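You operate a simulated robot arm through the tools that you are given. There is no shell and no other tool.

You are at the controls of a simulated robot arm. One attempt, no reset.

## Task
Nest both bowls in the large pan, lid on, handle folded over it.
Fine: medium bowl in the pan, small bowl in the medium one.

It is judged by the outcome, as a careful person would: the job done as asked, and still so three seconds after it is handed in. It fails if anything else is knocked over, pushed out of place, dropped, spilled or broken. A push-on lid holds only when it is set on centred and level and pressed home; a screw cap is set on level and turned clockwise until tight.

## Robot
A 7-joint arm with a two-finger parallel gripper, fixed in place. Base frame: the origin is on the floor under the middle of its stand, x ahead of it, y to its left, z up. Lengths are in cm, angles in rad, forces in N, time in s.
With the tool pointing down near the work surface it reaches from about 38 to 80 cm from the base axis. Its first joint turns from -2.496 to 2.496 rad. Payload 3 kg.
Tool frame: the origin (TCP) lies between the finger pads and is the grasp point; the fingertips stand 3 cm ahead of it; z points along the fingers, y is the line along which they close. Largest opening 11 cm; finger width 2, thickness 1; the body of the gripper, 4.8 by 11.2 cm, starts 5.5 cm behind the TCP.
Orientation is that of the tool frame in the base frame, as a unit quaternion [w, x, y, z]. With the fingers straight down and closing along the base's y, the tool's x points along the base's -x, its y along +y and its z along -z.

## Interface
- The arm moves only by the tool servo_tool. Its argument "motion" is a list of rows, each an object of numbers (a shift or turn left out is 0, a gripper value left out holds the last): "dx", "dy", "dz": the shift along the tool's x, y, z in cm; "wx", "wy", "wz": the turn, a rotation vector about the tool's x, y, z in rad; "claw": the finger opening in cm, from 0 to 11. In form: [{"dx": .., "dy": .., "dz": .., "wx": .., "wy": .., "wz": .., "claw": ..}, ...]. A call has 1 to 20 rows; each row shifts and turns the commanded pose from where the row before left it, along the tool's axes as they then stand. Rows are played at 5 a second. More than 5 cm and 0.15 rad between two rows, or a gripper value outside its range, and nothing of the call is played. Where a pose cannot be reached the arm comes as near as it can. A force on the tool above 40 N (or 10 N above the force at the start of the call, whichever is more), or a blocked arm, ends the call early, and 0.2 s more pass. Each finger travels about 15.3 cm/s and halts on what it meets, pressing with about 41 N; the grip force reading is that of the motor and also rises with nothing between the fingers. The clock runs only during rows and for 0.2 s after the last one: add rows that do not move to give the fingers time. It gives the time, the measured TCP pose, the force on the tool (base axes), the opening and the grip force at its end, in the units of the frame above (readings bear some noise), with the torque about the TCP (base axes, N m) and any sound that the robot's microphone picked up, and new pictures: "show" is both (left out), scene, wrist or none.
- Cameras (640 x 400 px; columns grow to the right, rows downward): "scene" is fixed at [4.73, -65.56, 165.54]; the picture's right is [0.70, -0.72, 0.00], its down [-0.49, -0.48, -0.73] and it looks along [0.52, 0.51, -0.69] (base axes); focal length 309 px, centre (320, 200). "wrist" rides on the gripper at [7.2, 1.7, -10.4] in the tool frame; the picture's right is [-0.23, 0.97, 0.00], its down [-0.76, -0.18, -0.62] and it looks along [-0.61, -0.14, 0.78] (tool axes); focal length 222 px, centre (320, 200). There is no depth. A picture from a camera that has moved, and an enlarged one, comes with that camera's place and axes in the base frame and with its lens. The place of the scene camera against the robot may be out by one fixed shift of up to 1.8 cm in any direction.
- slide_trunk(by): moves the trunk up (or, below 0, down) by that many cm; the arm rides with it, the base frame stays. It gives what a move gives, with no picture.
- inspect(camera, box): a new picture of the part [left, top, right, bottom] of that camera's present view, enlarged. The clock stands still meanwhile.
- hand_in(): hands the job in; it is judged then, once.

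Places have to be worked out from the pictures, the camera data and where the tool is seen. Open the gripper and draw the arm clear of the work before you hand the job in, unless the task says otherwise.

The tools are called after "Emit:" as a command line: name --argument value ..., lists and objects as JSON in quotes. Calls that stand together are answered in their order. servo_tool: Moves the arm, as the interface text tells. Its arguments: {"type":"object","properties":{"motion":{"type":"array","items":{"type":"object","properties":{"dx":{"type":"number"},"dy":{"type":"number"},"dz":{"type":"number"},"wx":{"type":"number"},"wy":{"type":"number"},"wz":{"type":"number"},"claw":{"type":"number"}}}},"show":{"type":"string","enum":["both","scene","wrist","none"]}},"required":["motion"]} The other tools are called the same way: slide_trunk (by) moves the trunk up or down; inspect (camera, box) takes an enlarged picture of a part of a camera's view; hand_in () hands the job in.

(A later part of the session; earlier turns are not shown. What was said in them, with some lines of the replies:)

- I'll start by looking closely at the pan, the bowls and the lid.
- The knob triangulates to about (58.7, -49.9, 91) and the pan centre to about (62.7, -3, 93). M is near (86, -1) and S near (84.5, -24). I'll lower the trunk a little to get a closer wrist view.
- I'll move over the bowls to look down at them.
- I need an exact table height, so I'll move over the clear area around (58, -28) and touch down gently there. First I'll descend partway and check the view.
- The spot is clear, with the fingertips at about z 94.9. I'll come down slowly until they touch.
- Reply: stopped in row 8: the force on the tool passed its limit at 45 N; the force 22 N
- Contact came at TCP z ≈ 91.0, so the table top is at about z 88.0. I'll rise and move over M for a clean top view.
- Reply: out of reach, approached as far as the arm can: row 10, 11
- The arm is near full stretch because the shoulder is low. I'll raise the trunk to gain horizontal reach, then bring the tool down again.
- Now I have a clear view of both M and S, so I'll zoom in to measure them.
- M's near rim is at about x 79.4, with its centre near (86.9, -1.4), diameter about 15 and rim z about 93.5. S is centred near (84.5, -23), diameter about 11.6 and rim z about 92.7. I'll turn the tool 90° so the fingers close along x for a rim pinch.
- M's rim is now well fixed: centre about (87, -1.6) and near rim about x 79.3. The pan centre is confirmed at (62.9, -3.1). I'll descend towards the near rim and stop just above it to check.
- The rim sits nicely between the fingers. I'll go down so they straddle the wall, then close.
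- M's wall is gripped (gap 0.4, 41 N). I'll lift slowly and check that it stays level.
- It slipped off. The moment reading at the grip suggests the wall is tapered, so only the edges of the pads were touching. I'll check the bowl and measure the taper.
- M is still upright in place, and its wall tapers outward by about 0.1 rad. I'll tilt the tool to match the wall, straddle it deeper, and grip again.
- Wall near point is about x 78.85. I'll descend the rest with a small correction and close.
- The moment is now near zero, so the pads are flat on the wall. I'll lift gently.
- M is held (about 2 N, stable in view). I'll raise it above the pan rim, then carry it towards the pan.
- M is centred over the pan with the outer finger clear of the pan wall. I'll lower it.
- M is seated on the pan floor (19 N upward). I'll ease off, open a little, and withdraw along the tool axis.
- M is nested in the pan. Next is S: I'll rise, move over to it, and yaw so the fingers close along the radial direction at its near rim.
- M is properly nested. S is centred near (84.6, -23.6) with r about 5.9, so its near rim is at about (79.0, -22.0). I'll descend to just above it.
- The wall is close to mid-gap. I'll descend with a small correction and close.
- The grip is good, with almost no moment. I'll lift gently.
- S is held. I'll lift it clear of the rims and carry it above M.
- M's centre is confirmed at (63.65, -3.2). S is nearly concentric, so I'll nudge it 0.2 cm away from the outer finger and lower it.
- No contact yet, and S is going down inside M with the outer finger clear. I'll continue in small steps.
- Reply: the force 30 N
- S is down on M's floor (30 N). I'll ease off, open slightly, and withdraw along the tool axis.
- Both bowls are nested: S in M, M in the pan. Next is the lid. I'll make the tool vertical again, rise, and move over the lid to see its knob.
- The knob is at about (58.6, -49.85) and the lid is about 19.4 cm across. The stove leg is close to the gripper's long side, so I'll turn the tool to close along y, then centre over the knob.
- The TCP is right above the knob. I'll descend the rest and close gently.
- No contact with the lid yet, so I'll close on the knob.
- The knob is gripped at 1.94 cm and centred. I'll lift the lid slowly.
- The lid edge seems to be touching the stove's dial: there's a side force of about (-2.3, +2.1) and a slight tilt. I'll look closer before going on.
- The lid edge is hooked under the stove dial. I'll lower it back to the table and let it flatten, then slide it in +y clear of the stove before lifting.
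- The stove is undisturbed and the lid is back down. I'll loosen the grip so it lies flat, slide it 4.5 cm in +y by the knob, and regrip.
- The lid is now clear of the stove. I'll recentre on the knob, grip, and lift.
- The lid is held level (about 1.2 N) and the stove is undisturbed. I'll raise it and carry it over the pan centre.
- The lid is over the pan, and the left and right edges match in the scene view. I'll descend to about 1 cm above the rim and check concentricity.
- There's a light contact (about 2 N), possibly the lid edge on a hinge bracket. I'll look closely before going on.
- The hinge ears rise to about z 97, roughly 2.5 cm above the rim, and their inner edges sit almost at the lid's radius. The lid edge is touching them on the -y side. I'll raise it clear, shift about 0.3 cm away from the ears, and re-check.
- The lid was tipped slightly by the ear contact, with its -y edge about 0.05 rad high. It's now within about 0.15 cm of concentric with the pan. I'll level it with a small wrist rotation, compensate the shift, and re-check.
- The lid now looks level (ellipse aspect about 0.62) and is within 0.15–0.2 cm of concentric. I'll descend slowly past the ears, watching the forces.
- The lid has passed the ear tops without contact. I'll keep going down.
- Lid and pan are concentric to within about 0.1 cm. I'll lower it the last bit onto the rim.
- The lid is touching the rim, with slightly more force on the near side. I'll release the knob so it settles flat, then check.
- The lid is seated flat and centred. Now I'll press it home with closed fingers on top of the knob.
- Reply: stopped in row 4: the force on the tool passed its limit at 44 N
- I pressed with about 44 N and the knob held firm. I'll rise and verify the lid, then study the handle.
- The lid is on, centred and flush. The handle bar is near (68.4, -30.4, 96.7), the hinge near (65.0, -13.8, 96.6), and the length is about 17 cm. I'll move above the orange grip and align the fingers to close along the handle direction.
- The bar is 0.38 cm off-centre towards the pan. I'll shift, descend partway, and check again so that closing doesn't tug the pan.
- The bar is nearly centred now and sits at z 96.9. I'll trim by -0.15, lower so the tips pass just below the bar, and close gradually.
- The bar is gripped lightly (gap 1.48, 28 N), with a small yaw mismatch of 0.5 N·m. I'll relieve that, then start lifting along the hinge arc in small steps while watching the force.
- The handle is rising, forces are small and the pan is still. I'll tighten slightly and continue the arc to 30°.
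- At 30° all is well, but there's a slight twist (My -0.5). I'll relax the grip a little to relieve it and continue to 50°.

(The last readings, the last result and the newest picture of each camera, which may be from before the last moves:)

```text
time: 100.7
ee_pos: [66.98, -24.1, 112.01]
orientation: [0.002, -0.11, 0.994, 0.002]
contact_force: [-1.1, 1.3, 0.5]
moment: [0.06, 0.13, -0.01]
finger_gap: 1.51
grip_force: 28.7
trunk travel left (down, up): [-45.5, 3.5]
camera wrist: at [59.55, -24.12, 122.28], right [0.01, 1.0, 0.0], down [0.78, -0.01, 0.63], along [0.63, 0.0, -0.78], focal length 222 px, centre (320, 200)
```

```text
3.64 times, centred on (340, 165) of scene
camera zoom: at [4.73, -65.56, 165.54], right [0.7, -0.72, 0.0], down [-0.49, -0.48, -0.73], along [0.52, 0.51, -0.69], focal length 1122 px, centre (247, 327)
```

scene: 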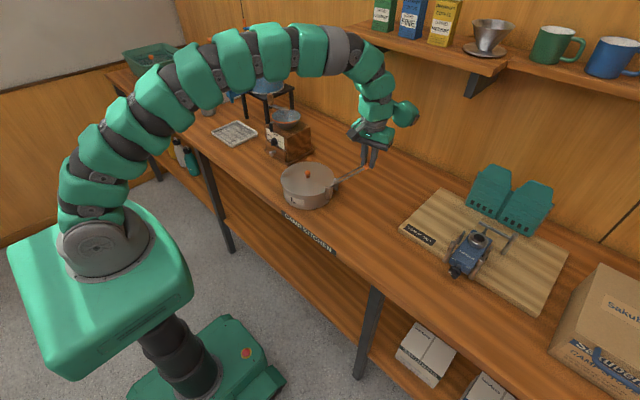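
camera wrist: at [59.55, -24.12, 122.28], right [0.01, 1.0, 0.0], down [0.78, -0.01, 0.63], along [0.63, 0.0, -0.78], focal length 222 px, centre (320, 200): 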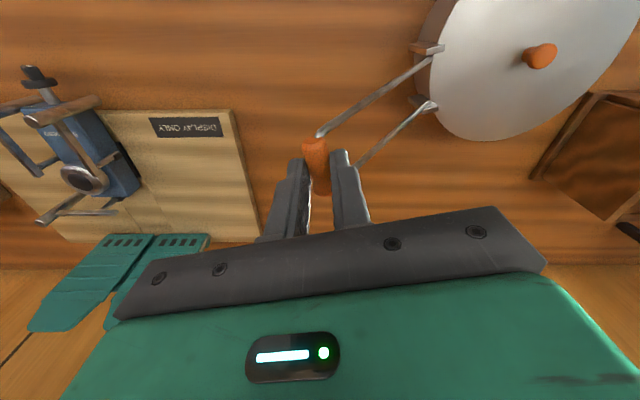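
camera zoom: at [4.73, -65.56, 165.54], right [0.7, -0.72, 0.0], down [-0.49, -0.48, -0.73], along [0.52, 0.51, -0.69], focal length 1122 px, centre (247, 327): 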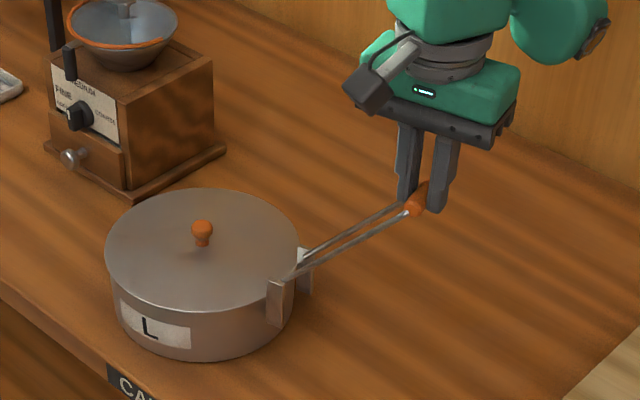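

50° reached smoothly. Continuing to 70°.

Emit:
servo_tool --motion '[{"dy": 1.169, "dz": -0.899}, {"dy": 1.244, "dz": -0.791}, {"dy": 1.308, "dz": -0.681}, {"dy": 1.362, "dz": -0.564}, {}]'

Emit:
inspect --camera "scene" --box '[270, 110, 410, 220]'

```text
time: 101.9
ee_pos: [66.02, -18.98, 115.04]
orientation: [0.002, -0.11, 0.994, 0.0]
contact_force: [0.1, -0.1, -0.4]
moment: [0.06, -0.01, 0.01]
finger_gap: 1.54
grip_force: 13.5
trunk travel left (down, up): [-45.5, 3.5]
camera wrist: at [58.47, -19.19, 125.27], right [0.01, 1.0, 0.0], down [0.78, -0.01, 0.63], along [0.63, 0.0, -0.78], focal length 222 px, centre (320, 200)
```

scene: 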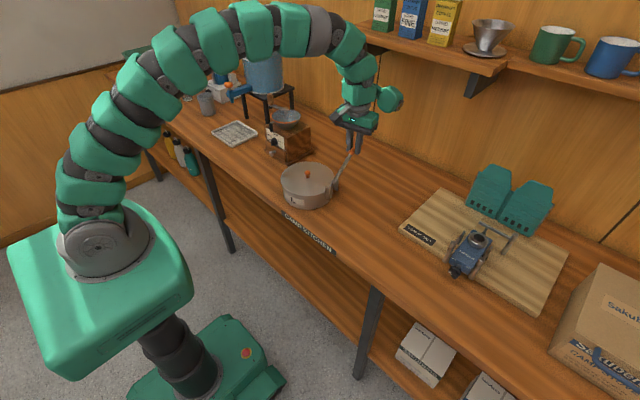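
wrist: 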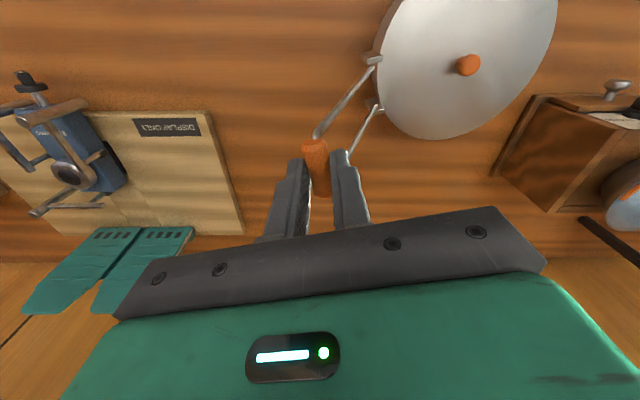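

```text
3.64 times, centred on (340, 165) of scene
camera zoom: at [4.73, -65.56, 165.54], right [0.7, -0.72, 0.0], down [-0.49, -0.48, -0.73], along [0.52, 0.51, -0.69], focal length 1122 px, centre (247, 327)
```

zoom: 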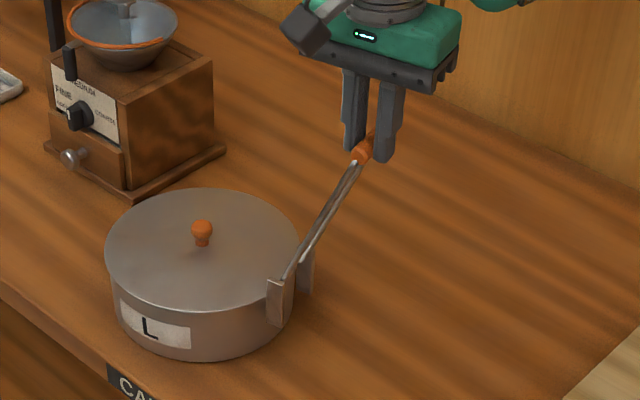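

70° reached with negligible force. Continuing over the top to 90°.

Emit:
servo_tool --motion '[{"dy": 1.406, "dz": -0.443, "claw": 1.38}, {"dy": 1.44, "dz": -0.319}, {"dy": 1.462, "dz": -0.193}, {"dy": 1.473, "dz": -0.064}, {}]'

Emit:
inspect --camera "scene" --box '[260, 110, 400, 220]'

```text
time: 103.1
ee_pos: [64.7, -13.63, 116.12]
orientation: [0.004, -0.11, 0.994, 0.001]
contact_force: [0.2, 0.7, 0.4]
moment: [0.0, -0.04, -0.01]
finger_gap: 1.55
grip_force: 1.3
trunk travel left (down, up): [-45.5, 3.5]
camera wrist: at [57.18, -13.56, 126.29], right [0.01, 1.0, 0.0], down [0.78, -0.01, 0.63], along [0.63, 0.0, -0.78], focal length 222 px, centre (320, 200)
```

scene: 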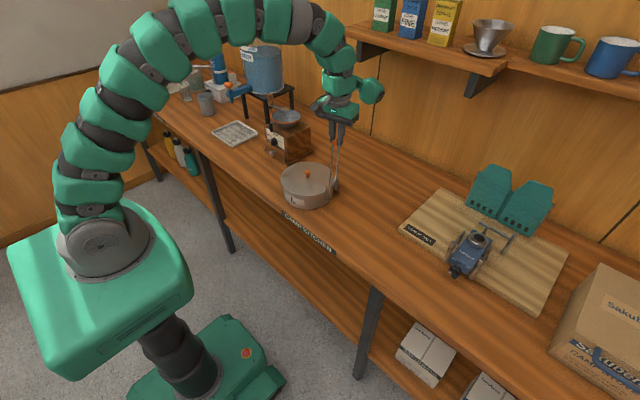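
wrist: 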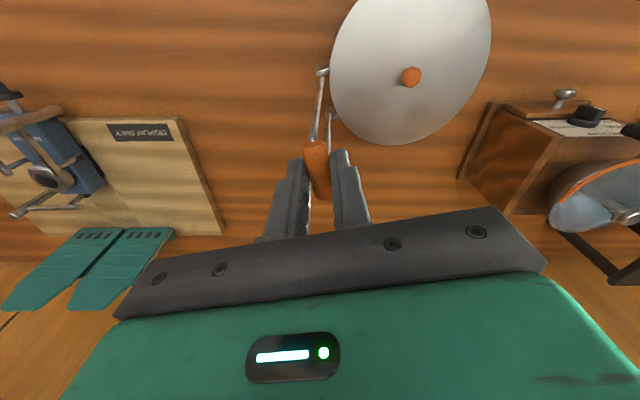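

```text
3.64 times, centred on (330, 165) of scene
camera zoom: at [4.73, -65.56, 165.54], right [0.7, -0.72, 0.0], down [-0.49, -0.48, -0.73], along [0.52, 0.51, -0.69], focal length 1122 px, centre (284, 327)
```

zoom: 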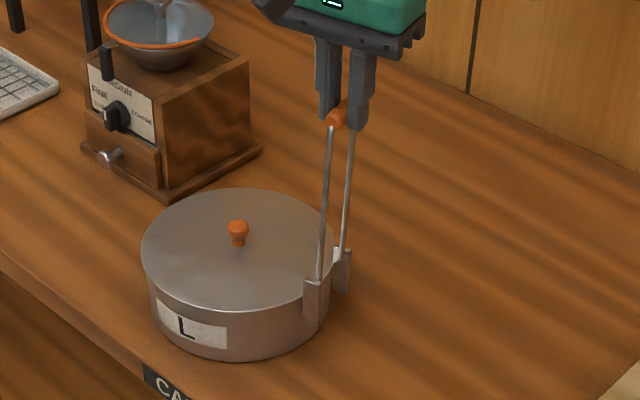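

The handle is vertical and the pan hasn't moved. I'll tighten slightly and continue down the far side to 110°.

Emit:
servo_tool --motion '[{"claw": 1.3}, {"dy": 1.473, "dz": 0.064}, {"dy": 1.462, "dz": 0.193}, {"dy": 1.44, "dz": 0.319}, {"dy": 1.406, "dz": 0.443}, {}]'

Emit:
inspect --camera "scene" --box '[250, 100, 390, 210]'

```text
time: 104.5
ee_pos: [63.4, -7.87, 114.98]
orientation: [0.002, -0.11, 0.994, 0.001]
contact_force: [1.8, 2.7, 6.8]
moment: [0.09, 0.3, -0.01]
finger_gap: 1.44
grip_force: 41.0
trunk travel left (down, up): [-45.5, 3.5]
camera wrist: at [55.88, -7.83, 125.26], right [0.01, 1.0, 0.0], down [0.78, -0.01, 0.63], along [0.63, 0.0, -0.78], focal length 222 px, centre (320, 200)
```

scene: 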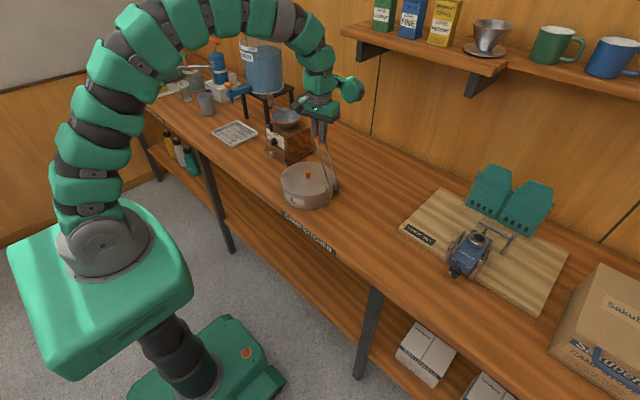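
wrist: 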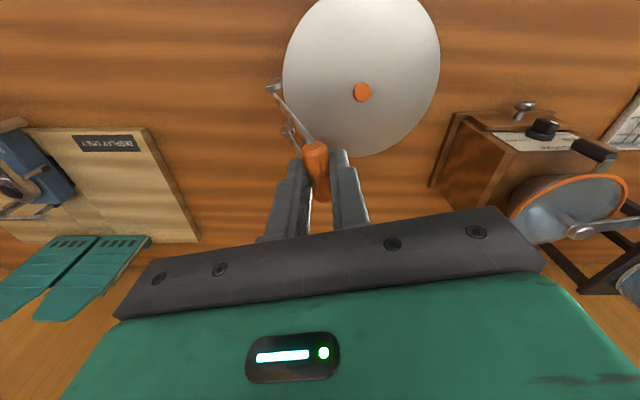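

```text
3.64 times, centred on (320, 155) of scene
camera zoom: at [4.73, -65.56, 165.54], right [0.7, -0.72, 0.0], down [-0.49, -0.48, -0.73], along [0.52, 0.51, -0.69], focal length 1122 px, centre (320, 364)
```

zoom: 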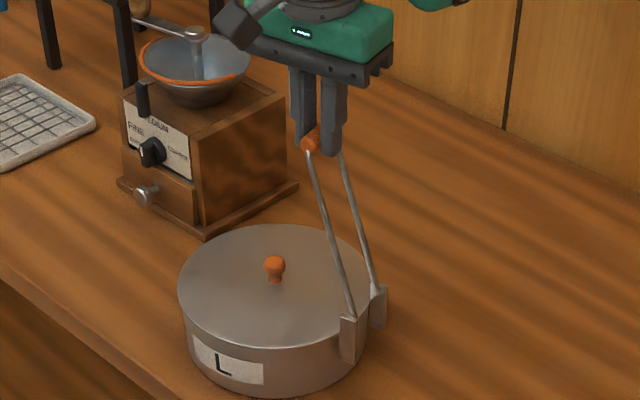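

110° reached, with a mild 7 N radial compression. I'll loosen the grip slightly, move outward 0.1 cm radially, and continue to 130°.

Emit:
servo_tool --motion '[{"dy": 0.04, "dz": -0.09, "claw": 1.4}, {}, {"dy": 1.37, "dz": 0.54}, {"dy": 1.32, "dz": 0.66}, {"dy": 1.26, "dz": 0.77}, {"dy": 1.19, "dz": 0.88}, {}]'

Emit:
inspect --camera "scene" --box '[250, 110, 390, 220]'

```text
time: 106.1
ee_pos: [62.32, -2.81, 112.29]
orientation: [0.003, -0.11, 0.994, 0.002]
contact_force: [-0.2, 0.2, 1.3]
moment: [0.03, 0.01, 0.01]
finger_gap: 1.51
grip_force: 0.9
trunk travel left (down, up): [-45.5, 3.5]
camera wrist: at [54.74, -2.82, 122.52], right [0.01, 1.0, 0.0], down [0.78, -0.01, 0.63], along [0.63, 0.0, -0.78], focal length 222 px, centre (320, 200)
```

scene: 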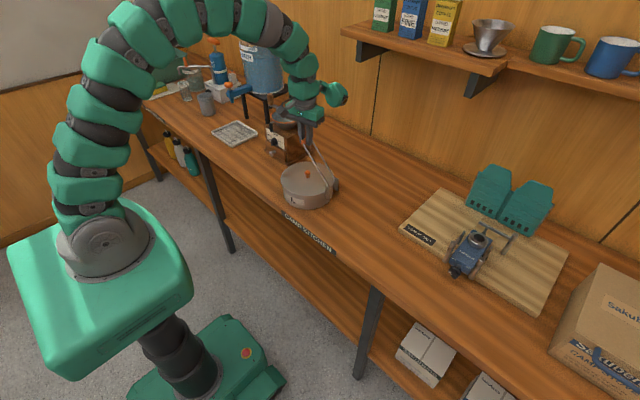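
wrist: 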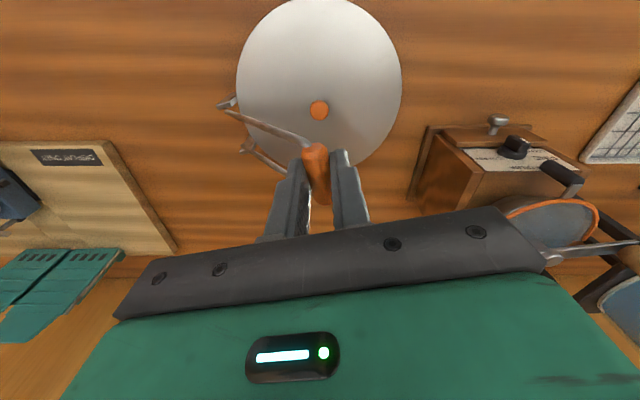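

```text
3.64 times, centred on (320, 165) of scene
camera zoom: at [4.73, -65.56, 165.54], right [0.7, -0.72, 0.0], down [-0.49, -0.48, -0.73], along [0.52, 0.51, -0.69], focal length 1122 px, centre (320, 327)
```

zoom: 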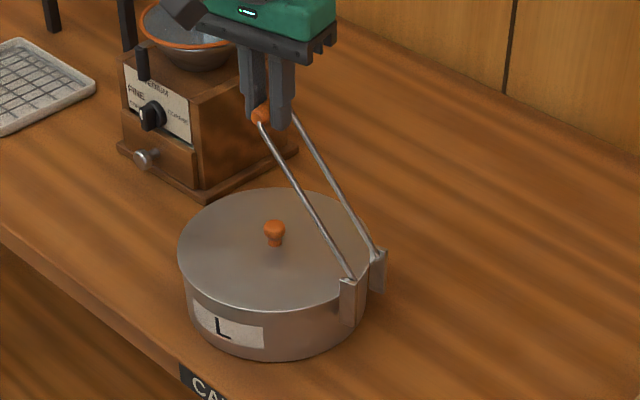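

130° reached and forces are about 1 N. Continuing to 150°.

Emit:
servo_tool --motion '[{"dy": 1.1, "dz": 0.99, "claw": 1.35}, {"dy": 1.01, "dz": 1.08}, {"dy": 0.92, "dz": 1.16}, {"dy": 0.81, "dz": 1.24}, {}]'

Emit:
inspect --camera "scene" --box '[250, 110, 390, 220]'

```text
time: 107.3
ee_pos: [61.37, 1.01, 107.66]
orientation: [0.002, -0.11, 0.994, 0.001]
contact_force: [-1.2, 1.0, 0.5]
moment: [0.02, 0.11, 0.02]
finger_gap: 1.49
grip_force: 13.2
trunk travel left (down, up): [-45.5, 3.5]
camera wrist: at [53.91, 0.92, 118.07], right [0.01, 1.0, 0.0], down [0.78, -0.01, 0.63], along [0.63, 0.0, -0.78], focal length 222 px, centre (320, 200)
```

scene: 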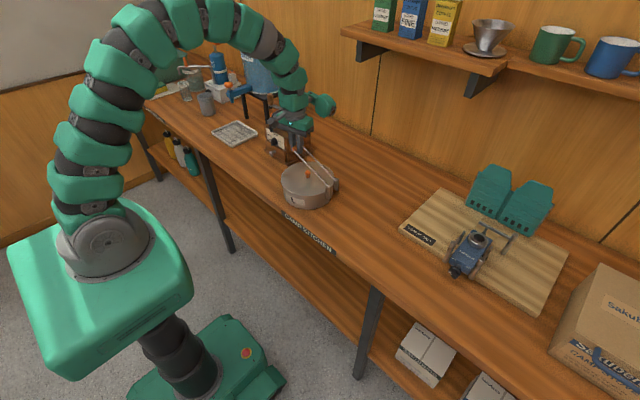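
wrist: 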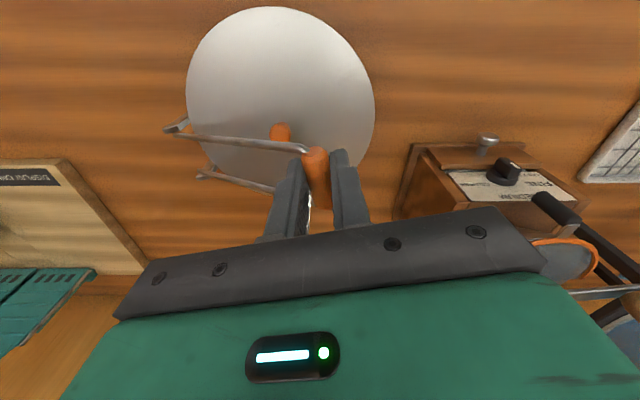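

```text
3.64 times, centred on (320, 165) of scene
camera zoom: at [4.73, -65.56, 165.54], right [0.7, -0.72, 0.0], down [-0.49, -0.48, -0.73], along [0.52, 0.51, -0.69], focal length 1122 px, centre (320, 327)
```

zoom: 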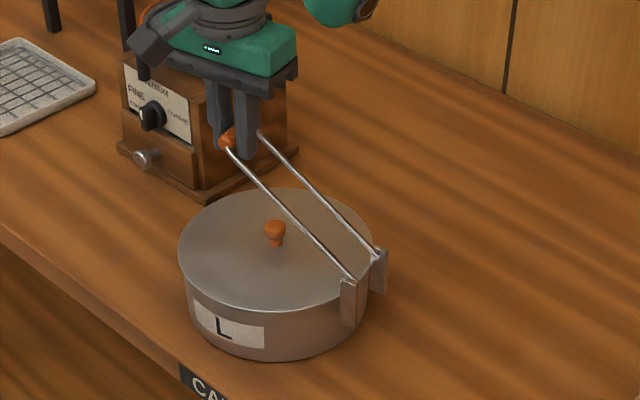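

150° reached. Continuing carefully to 168°.

Emit:
servo_tool --motion '[{"dy": 0.69, "dz": 1.3}, {"dy": 0.575, "dz": 1.36}, {"dy": 0.455, "dz": 1.4}, {"dy": 0.2, "dz": 0.87}, {}]'

Emit:
inspect --camera "scene" --box '[260, 130, 380, 220]'

Emit:
inspect --camera "wrist" --box '[130, 40, 430, 230]'

```text
time: 108.5
ee_pos: [61.0, 2.87, 102.92]
orientation: [0.003, -0.11, 0.994, 0.001]
contact_force: [-0.3, 1.8, -0.2]
moment: [0.01, -0.05, 0.03]
finger_gap: 1.49
grip_force: 1.2
trunk travel left (down, up): [-45.5, 3.5]
camera wrist: at [53.6, 2.82, 113.13], right [0.01, 1.0, 0.0], down [0.78, -0.01, 0.63], along [0.63, 0.0, -0.78], focal length 222 px, centre (320, 200)
```

scene: 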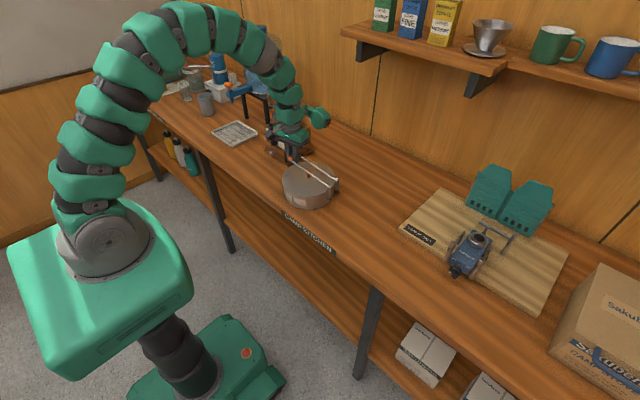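
wrist: 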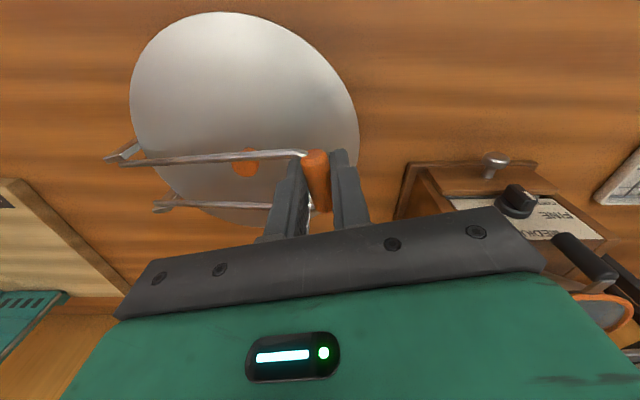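

```text
4.44 times, centred on (320, 175) of scene
camera zoom: at [4.73, -65.56, 165.54], right [0.7, -0.72, 0.0], down [-0.49, -0.48, -0.73], along [0.52, 0.51, -0.69], focal length 1372 px, centre (320, 311)
```

zoom: 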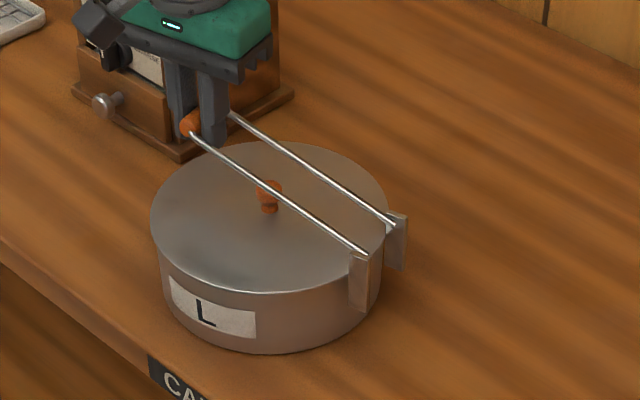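

```text
2.11 times, centred on (280, 135) of wrist
camera zoom: at [53.6, 2.82, 113.13], right [0.01, 1.0, 0.0], down [0.78, -0.01, 0.63], along [0.63, 0.0, -0.78], focal length 468 px, centre (404, 337)
```

zoom: 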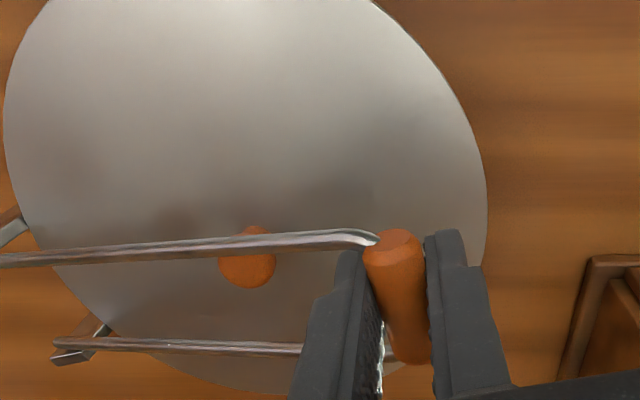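

168° reached. The near wire will pass close beside the knob, so I'll lower a bit more and check the clearance.

Emit:
servo_tool --motion '[{"dy": 0.12, "dz": 0.58}, {"dy": 0.09, "dz": 0.58}, {}]' --show "wrist"

Emit:
inspect --camera "scene" --box '[280, 145, 350, 200]'

Emit:
inspect --camera "wrist" --box '[130, 80, 370, 230]'

```text
time: 109.3
ee_pos: [60.91, 3.08, 101.72]
orientation: [0.003, -0.109, 0.994, 0.002]
contact_force: [-0.3, 2.8, -0.7]
moment: [0.04, 0.12, 0.04]
finger_gap: 1.51
grip_force: 13.6
trunk travel left (down, up): [-45.5, 3.5]
camera wrist: at [53.51, 3.03, 111.98], right [0.01, 1.0, 0.0], down [0.78, -0.01, 0.63], along [0.63, 0.0, -0.78], focal length 222 px, centre (320, 200)
```

wrist: 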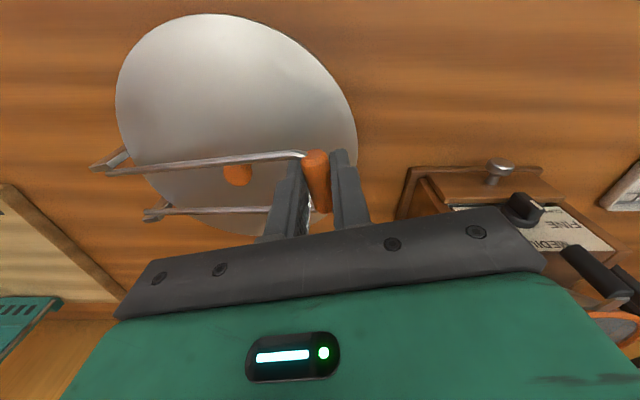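

```text
7.27 times, centred on (315, 172) of scene
camera zoom: at [4.73, -65.56, 165.54], right [0.7, -0.72, 0.0], down [-0.49, -0.48, -0.73], along [0.52, 0.51, -0.69], focal length 2245 px, centre (356, 400)
```

zoom: 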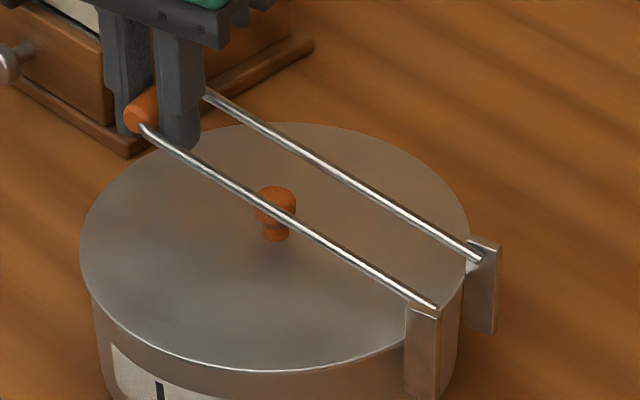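

```text
2.67 times, centred on (250, 155) of wrist
camera zoom: at [53.51, 3.03, 111.98], right [0.01, 1.0, 0.0], down [0.78, -0.01, 0.63], along [0.63, 0.0, -0.78], focal length 592 px, centre (507, 320)
```

zoom: 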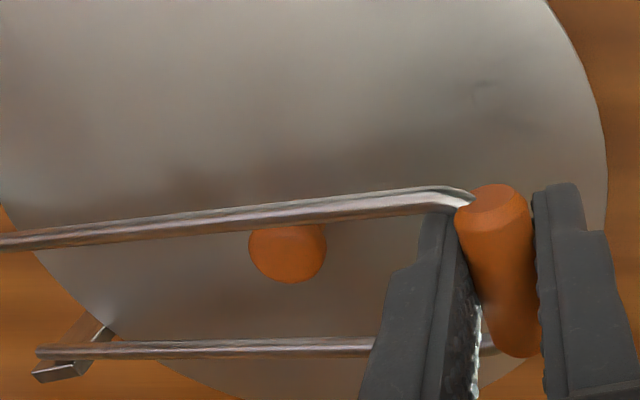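

The wire clears the knob by about 0.3 cm. I'll lower the handle the rest of the way slowly.

Emit:
servo_tool --motion '[{"dy": 0.1, "dz": 0.6}, {"dy": 0.06, "dz": 0.5}, {"dy": 0.03, "dz": 0.4}, {}]' --show "wrist"

Emit:
inspect --camera "scene" --box '[280, 145, 350, 200]'

Emit:
inspect --camera "wrist" --box '[130, 80, 370, 230]'

```text
time: 110.3
ee_pos: [60.89, 3.31, 100.24]
orientation: [0.003, -0.109, 0.994, 0.001]
contact_force: [-0.9, 1.7, 0.3]
moment: [0.01, 0.17, 0.02]
finger_gap: 1.51
grip_force: 40.4
trunk travel left (down, up): [-45.5, 3.5]
camera wrist: at [53.46, 3.21, 110.49], right [0.01, 1.0, 0.0], down [0.78, -0.01, 0.63], along [0.63, 0.0, -0.78], focal length 222 px, centre (320, 200)
```

wrist: 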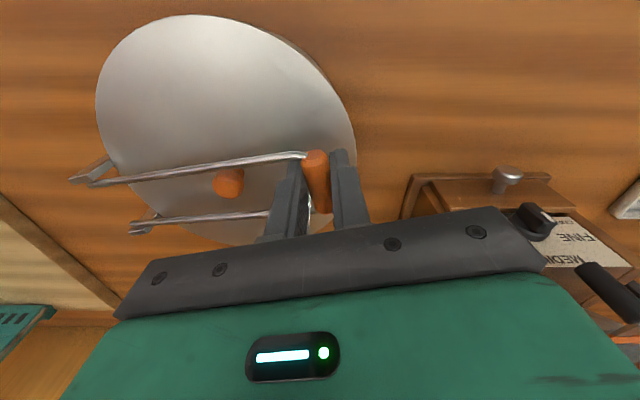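

```text
7.27 times, centred on (315, 172) of scene
camera zoom: at [4.73, -65.56, 165.54], right [0.7, -0.72, 0.0], down [-0.49, -0.48, -0.73], along [0.52, 0.51, -0.69], focal length 2245 px, centre (356, 400)
```

zoom: 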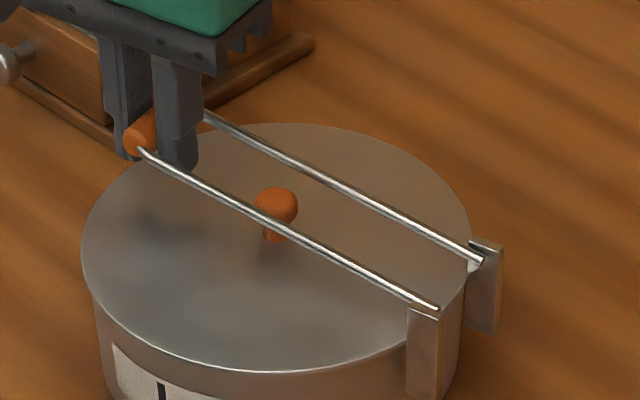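

```text
2.67 times, centred on (250, 155) of wrist
camera zoom: at [53.46, 3.21, 110.49], right [0.01, 1.0, 0.0], down [0.78, -0.01, 0.63], along [0.63, 0.0, -0.78], focal length 592 px, centre (507, 320)
```

zoom: 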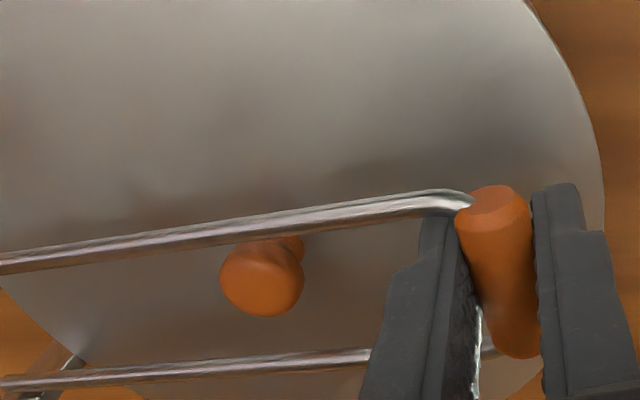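

Emit:
servo_tool --motion '[{"dy": 0.03, "dz": 0.5}, {"dy": 0.01, "dz": 0.4}, {"dz": 0.3}, {}]' --show "wrist"

Emit:
inspect --camera "scene" --box '[280, 145, 350, 200]'

Emit:
inspect --camera "wrist" --box '[130, 80, 370, 230]'

```text
time: 111.3
ee_pos: [61.03, 3.3, 99.06]
orientation: [0.002, -0.11, 0.994, 0.001]
contact_force: [-0.4, 1.7, -1.0]
moment: [0.14, -0.29, 0.0]
finger_gap: 1.51
grip_force: 40.9
trunk travel left (down, up): [-45.5, 3.5]
camera wrist: at [53.5, 3.27, 109.31], right [0.01, 1.0, 0.0], down [0.78, -0.01, 0.63], along [0.63, 0.0, -0.78], focal length 222 px, centre (320, 200)
```

wrist: 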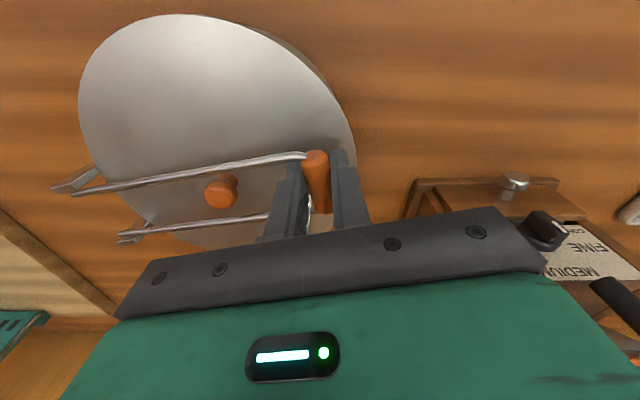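

```text
7.27 times, centred on (315, 172) of scene
camera zoom: at [4.73, -65.56, 165.54], right [0.7, -0.72, 0.0], down [-0.49, -0.48, -0.73], along [0.52, 0.51, -0.69], focal length 2245 px, centre (356, 400)
```

zoom: 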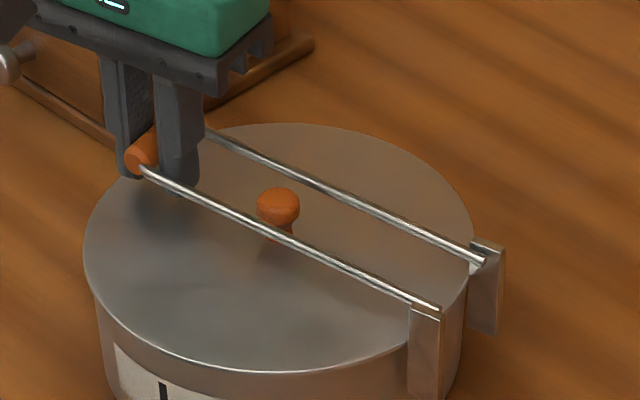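

```text
2.67 times, centred on (250, 155) of wrist
camera zoom: at [53.5, 3.27, 109.31], right [0.01, 1.0, 0.0], down [0.78, -0.01, 0.63], along [0.63, 0.0, -0.78], focal length 592 px, centre (507, 320)
```

zoom: 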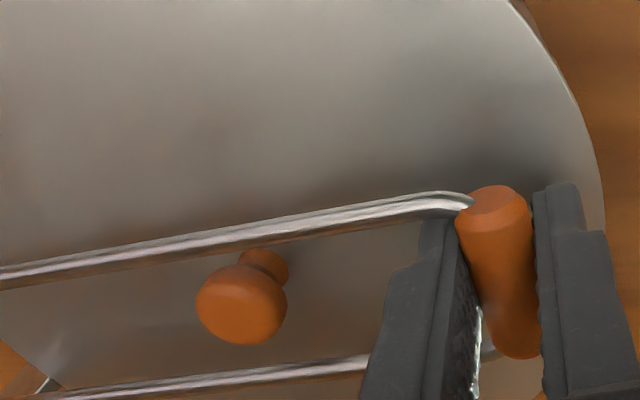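

The handle is now about horizontal over the lid with the knob between the wires. I'll lower in small steps until it rests.

Emit:
servo_tool --motion '[{"dz": 0.2}, {"dz": 0.2}, {"dz": 0.15}, {}]' --show "none"

```text
time: 112.3
ee_pos: [61.03, 3.35, 98.37]
orientation: [0.003, -0.109, 0.994, 0.0]
contact_force: [-1.2, 2.3, 3.9]
moment: [-0.09, -0.08, -0.02]
finger_gap: 1.49
grip_force: 28.5
trunk travel left (down, up): [-45.5, 3.5]
```

Light contact (about 4 N). I'll release gently and look at where the bar rests.

Emit:
servo_tool --motion '[{"dz": -0.05, "claw": 1.7}, {"claw": 2.2}, {"claw": 2.8}, {}, {"dz": -1}, {"dz": -1.5}, {"dz": -2}, {}]'

Emit:
inspect --camera "scene" --box '[275, 145, 355, 215]'

Emit:
inspect --camera "wrist" --box '[130, 50, 430, 230]'

```text
time: 114.1
ee_pos: [60.95, 3.37, 102.99]
orientation: [0.003, -0.109, 0.994, 0.001]
contact_force: [0.9, -0.6, 0.8]
moment: [-0.01, -0.05, 0.0]
finger_gap: 2.81
grip_force: 0.0
trunk travel left (down, up): [-45.5, 3.5]
camera wrist: at [53.43, 3.21, 113.32], right [0.01, 1.0, 0.0], down [0.78, -0.01, 0.63], along [0.63, 0.0, -0.78], focal length 222 px, centre (320, 200)
```

scene: 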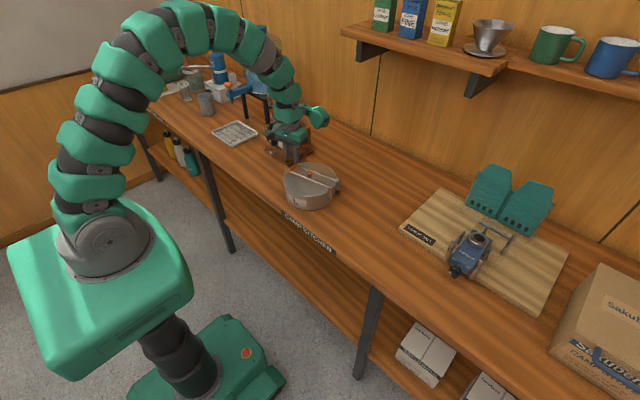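
wrist: 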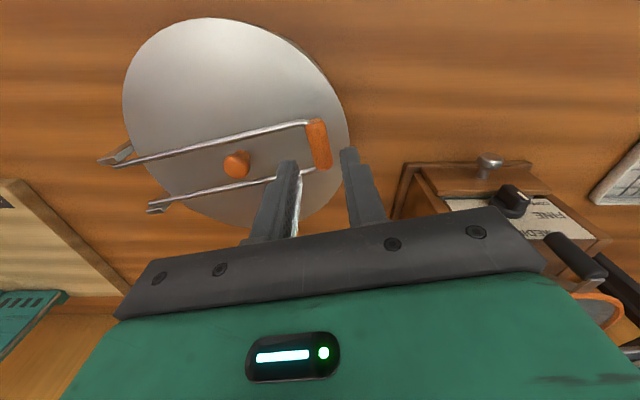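

```text
5.71 times, centred on (315, 180) of scene
camera zoom: at [4.73, -65.56, 165.54], right [0.7, -0.72, 0.0], down [-0.49, -0.48, -0.73], along [0.52, 0.51, -0.69], focal length 1764 px, centre (349, 314)
```

zoom: 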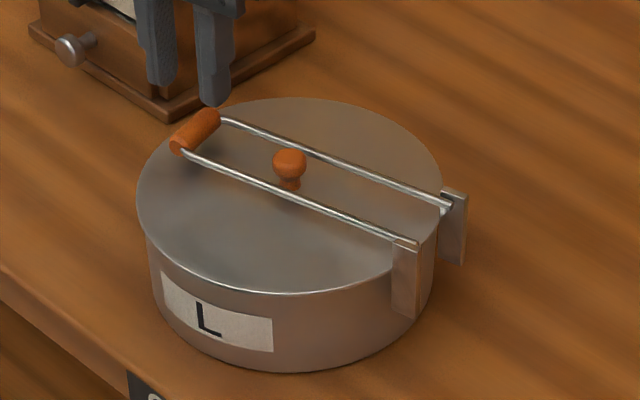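

```text
2.13 times, centred on (280, 140) of wrist
camera zoom: at [53.43, 3.21, 113.32], right [0.01, 1.0, 0.0], down [0.78, -0.01, 0.63], along [0.63, 0.0, -0.78], focal length 474 px, centre (405, 328)
```

zoom: 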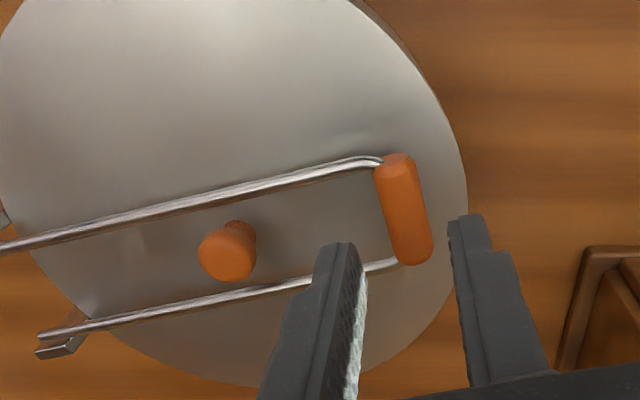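

The handle is folded over the lid with the knob between the wires, and the pan and lid are intact. I'll press gently on the bar with closed fingers to confirm it's fully down.

Emit:
servo_tool --motion '[{"claw": 0, "dx": -0.5, "dy": 0.1}, {}, {"dz": 1.5}, {"dz": 1.0}, {"dz": 0.3}, {}]' --show "wrist"

Emit:
inspect --camera "wrist" --box '[180, 60, 420, 210]'

```text
time: 115.5
ee_pos: [61.37, 3.46, 100.51]
orientation: [0.005, -0.111, 0.994, 0.001]
contact_force: [-1.0, -1.3, 34.4]
moment: [-0.22, 0.17, -0.19]
finger_gap: 0.01
grip_force: 37.8
trunk travel left (down, up): [-45.5, 3.5]
camera wrist: at [53.85, 3.44, 110.69], right [0.01, 1.0, 0.0], down [0.78, -0.01, 0.63], along [0.63, 0.0, -0.78], focal length 222 px, centre (320, 200)
```

wrist: 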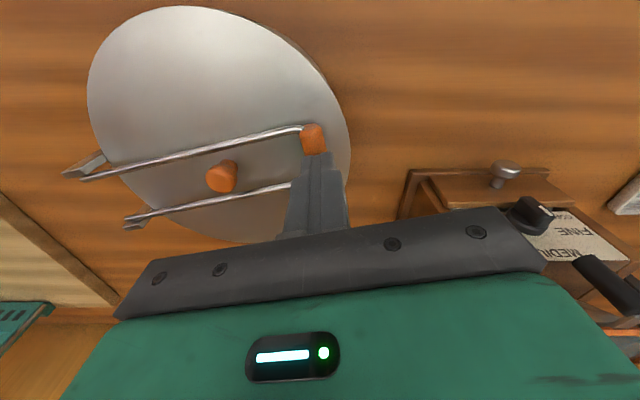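

```text
2.67 times, centred on (300, 135) of wrist
camera zoom: at [53.85, 3.44, 110.69], right [0.01, 1.0, 0.0], down [0.78, -0.01, 0.63], along [0.63, 0.0, -0.78], focal length 592 px, centre (373, 373)
```

zoom: 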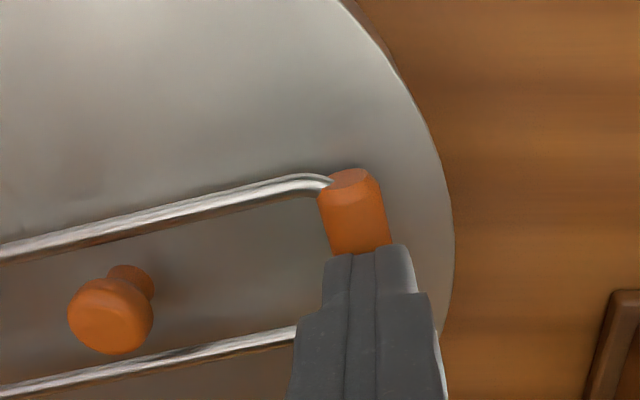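

The bar is firmly down: it held 34 N. I'll withdraw the arm well clear and do a final inspection.

Emit:
servo_tool --motion '[{"dz": -1}, {"dz": -3}, {"dz": -4, "claw": 4}, {"dz": -4}, {"dz": -3, "dx": 2}, {"dx": 3.5}, {"dx": 3.5}, {"dx": 3.5}, {}]'

Emit:
inspect --camera "scene" --box '[275, 145, 355, 215]'

Emit:
inspect --camera "scene" --box '[380, 180, 600, 330]'

Emit:
inspect --camera "wrist" --box '[180, 20, 480, 210]'

```text
time: 117.5
ee_pos: [49.16, 0.53, 114.97]
orientation: [0.003, -0.11, 0.994, 0.001]
contact_force: [-0.6, 0.3, -0.5]
moment: [0.0, -0.01, 0.02]
finger_gap: 4.0
grip_force: 0.0
trunk travel left (down, up): [-45.5, 3.5]
camera wrist: at [41.65, 0.53, 125.39], right [0.01, 1.0, 0.0], down [0.78, -0.01, 0.63], along [0.63, 0.0, -0.78], focal length 222 px, centre (320, 200)
```

scene: 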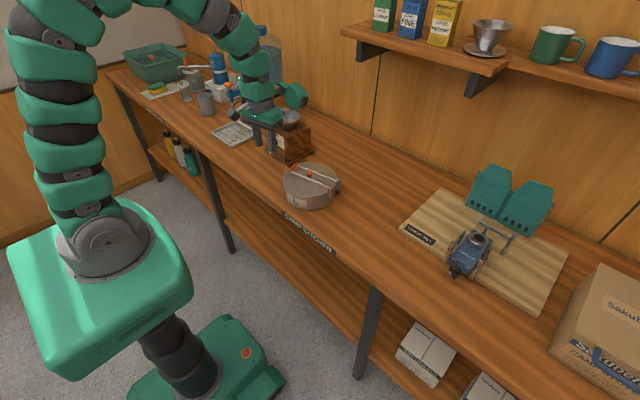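
wrist: 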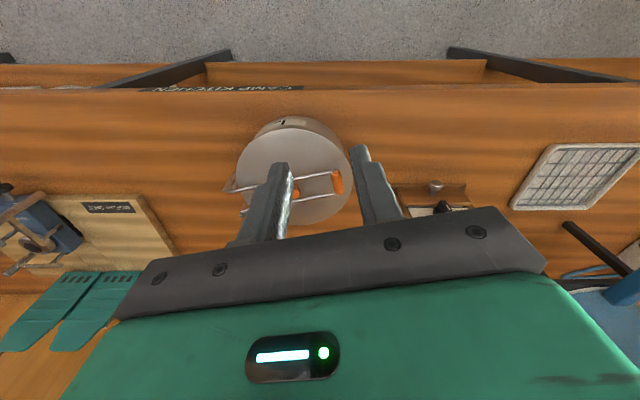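

```text
5.71 times, centred on (315, 180) of scene
camera zoom: at [4.73, -65.56, 165.54], right [0.7, -0.72, 0.0], down [-0.49, -0.48, -0.73], along [0.52, 0.51, -0.69], focal length 1764 px, centre (349, 314)
```

zoom: 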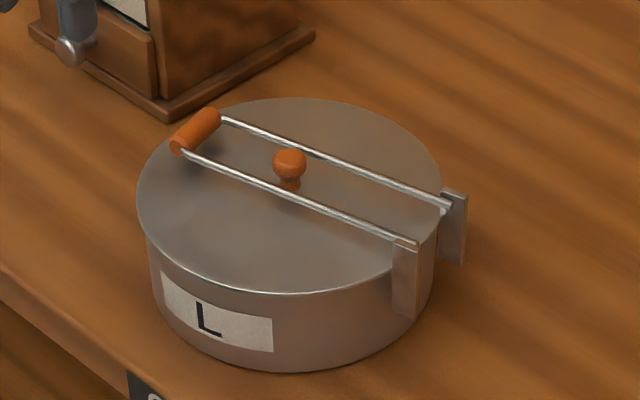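

```text
2.67 times, centred on (490, 255) of scene
camera zoom: at [4.73, -65.56, 165.54], right [0.7, -0.72, 0.0], down [-0.49, -0.48, -0.73], along [0.52, 0.51, -0.69], focal length 823 px, centre (-133, 53)
```

zoom: 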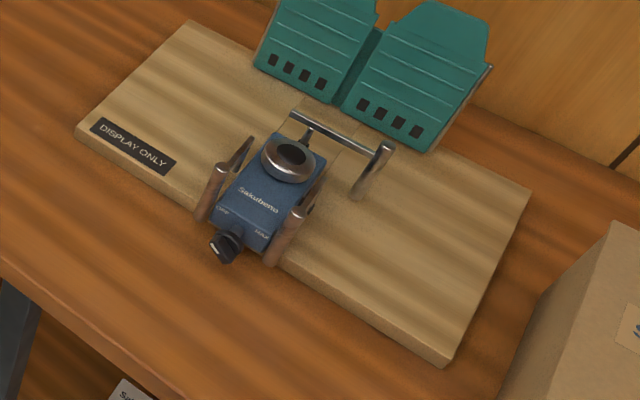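

```text
2.11 times, centred on (330, 115) of wrist
camera zoom: at [41.65, 0.53, 125.39], right [0.01, 1.0, 0.0], down [0.78, -0.01, 0.63], along [0.63, 0.0, -0.78], focal length 468 px, centre (299, 379)
```

zoom: 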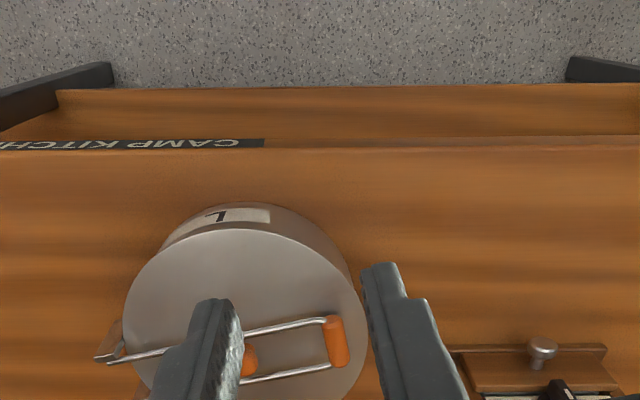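

All parts are in place: bowls nested, lid centred and flush, handle folded over it, stove and display untouched. I'll open the gripper fully and lift it further clear before handing in.

Emit:
servo_tool --motion '[{"dz": -4, "claw": 11}, {"dz": -4}, {"dz": -4}, {}, {}]'

```text
time: 118.7
ee_pos: [48.98, 0.67, 127.11]
orientation: [0.003, -0.11, 0.994, 0.001]
contact_force: [1.0, -0.8, -0.8]
moment: [-0.01, -0.04, -0.02]
finger_gap: 10.98
grip_force: 0.0
trunk travel left (down, up): [-45.5, 3.5]
camera wrist: at [41.53, 0.64, 137.37], right [0.01, 1.0, 0.0], down [0.78, -0.01, 0.63], along [0.63, 0.0, -0.78], focal length 222 px, centre (320, 200)
```

scene: 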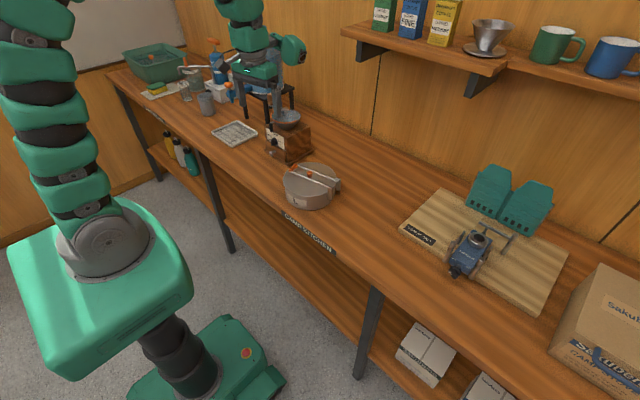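
wrist: 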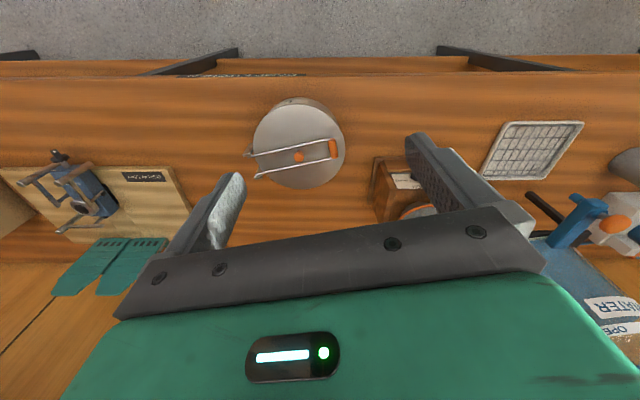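

The set is stable, the gripper is open and the arm is clear. I'm handing the job in.

Emit:
hand_in

```text
The job is handed in.
```

The job is done and handed in. The medium bowl sits in the large pan, with the small bowl inside it. The lid is on and level, and the handle is folded flat over it with the knob between its two wires.

- **Lid fit:** I pressed down on the knob with about 44 N, then on the folded handle with about 34 N, and both held firm. There was no click or other sound to show it snapping into place.
- **Stove contact:** On the first lift, the lid's edge caught under the dial of the display stove with a few newtons of force. I lowered the lid, slid it clear and lifted again. The stove looks unmoved in the before and after pictures.
- **Pan position:** The pan slid about 0.3 cm while I folded the handle. Nothing else appeared to move.
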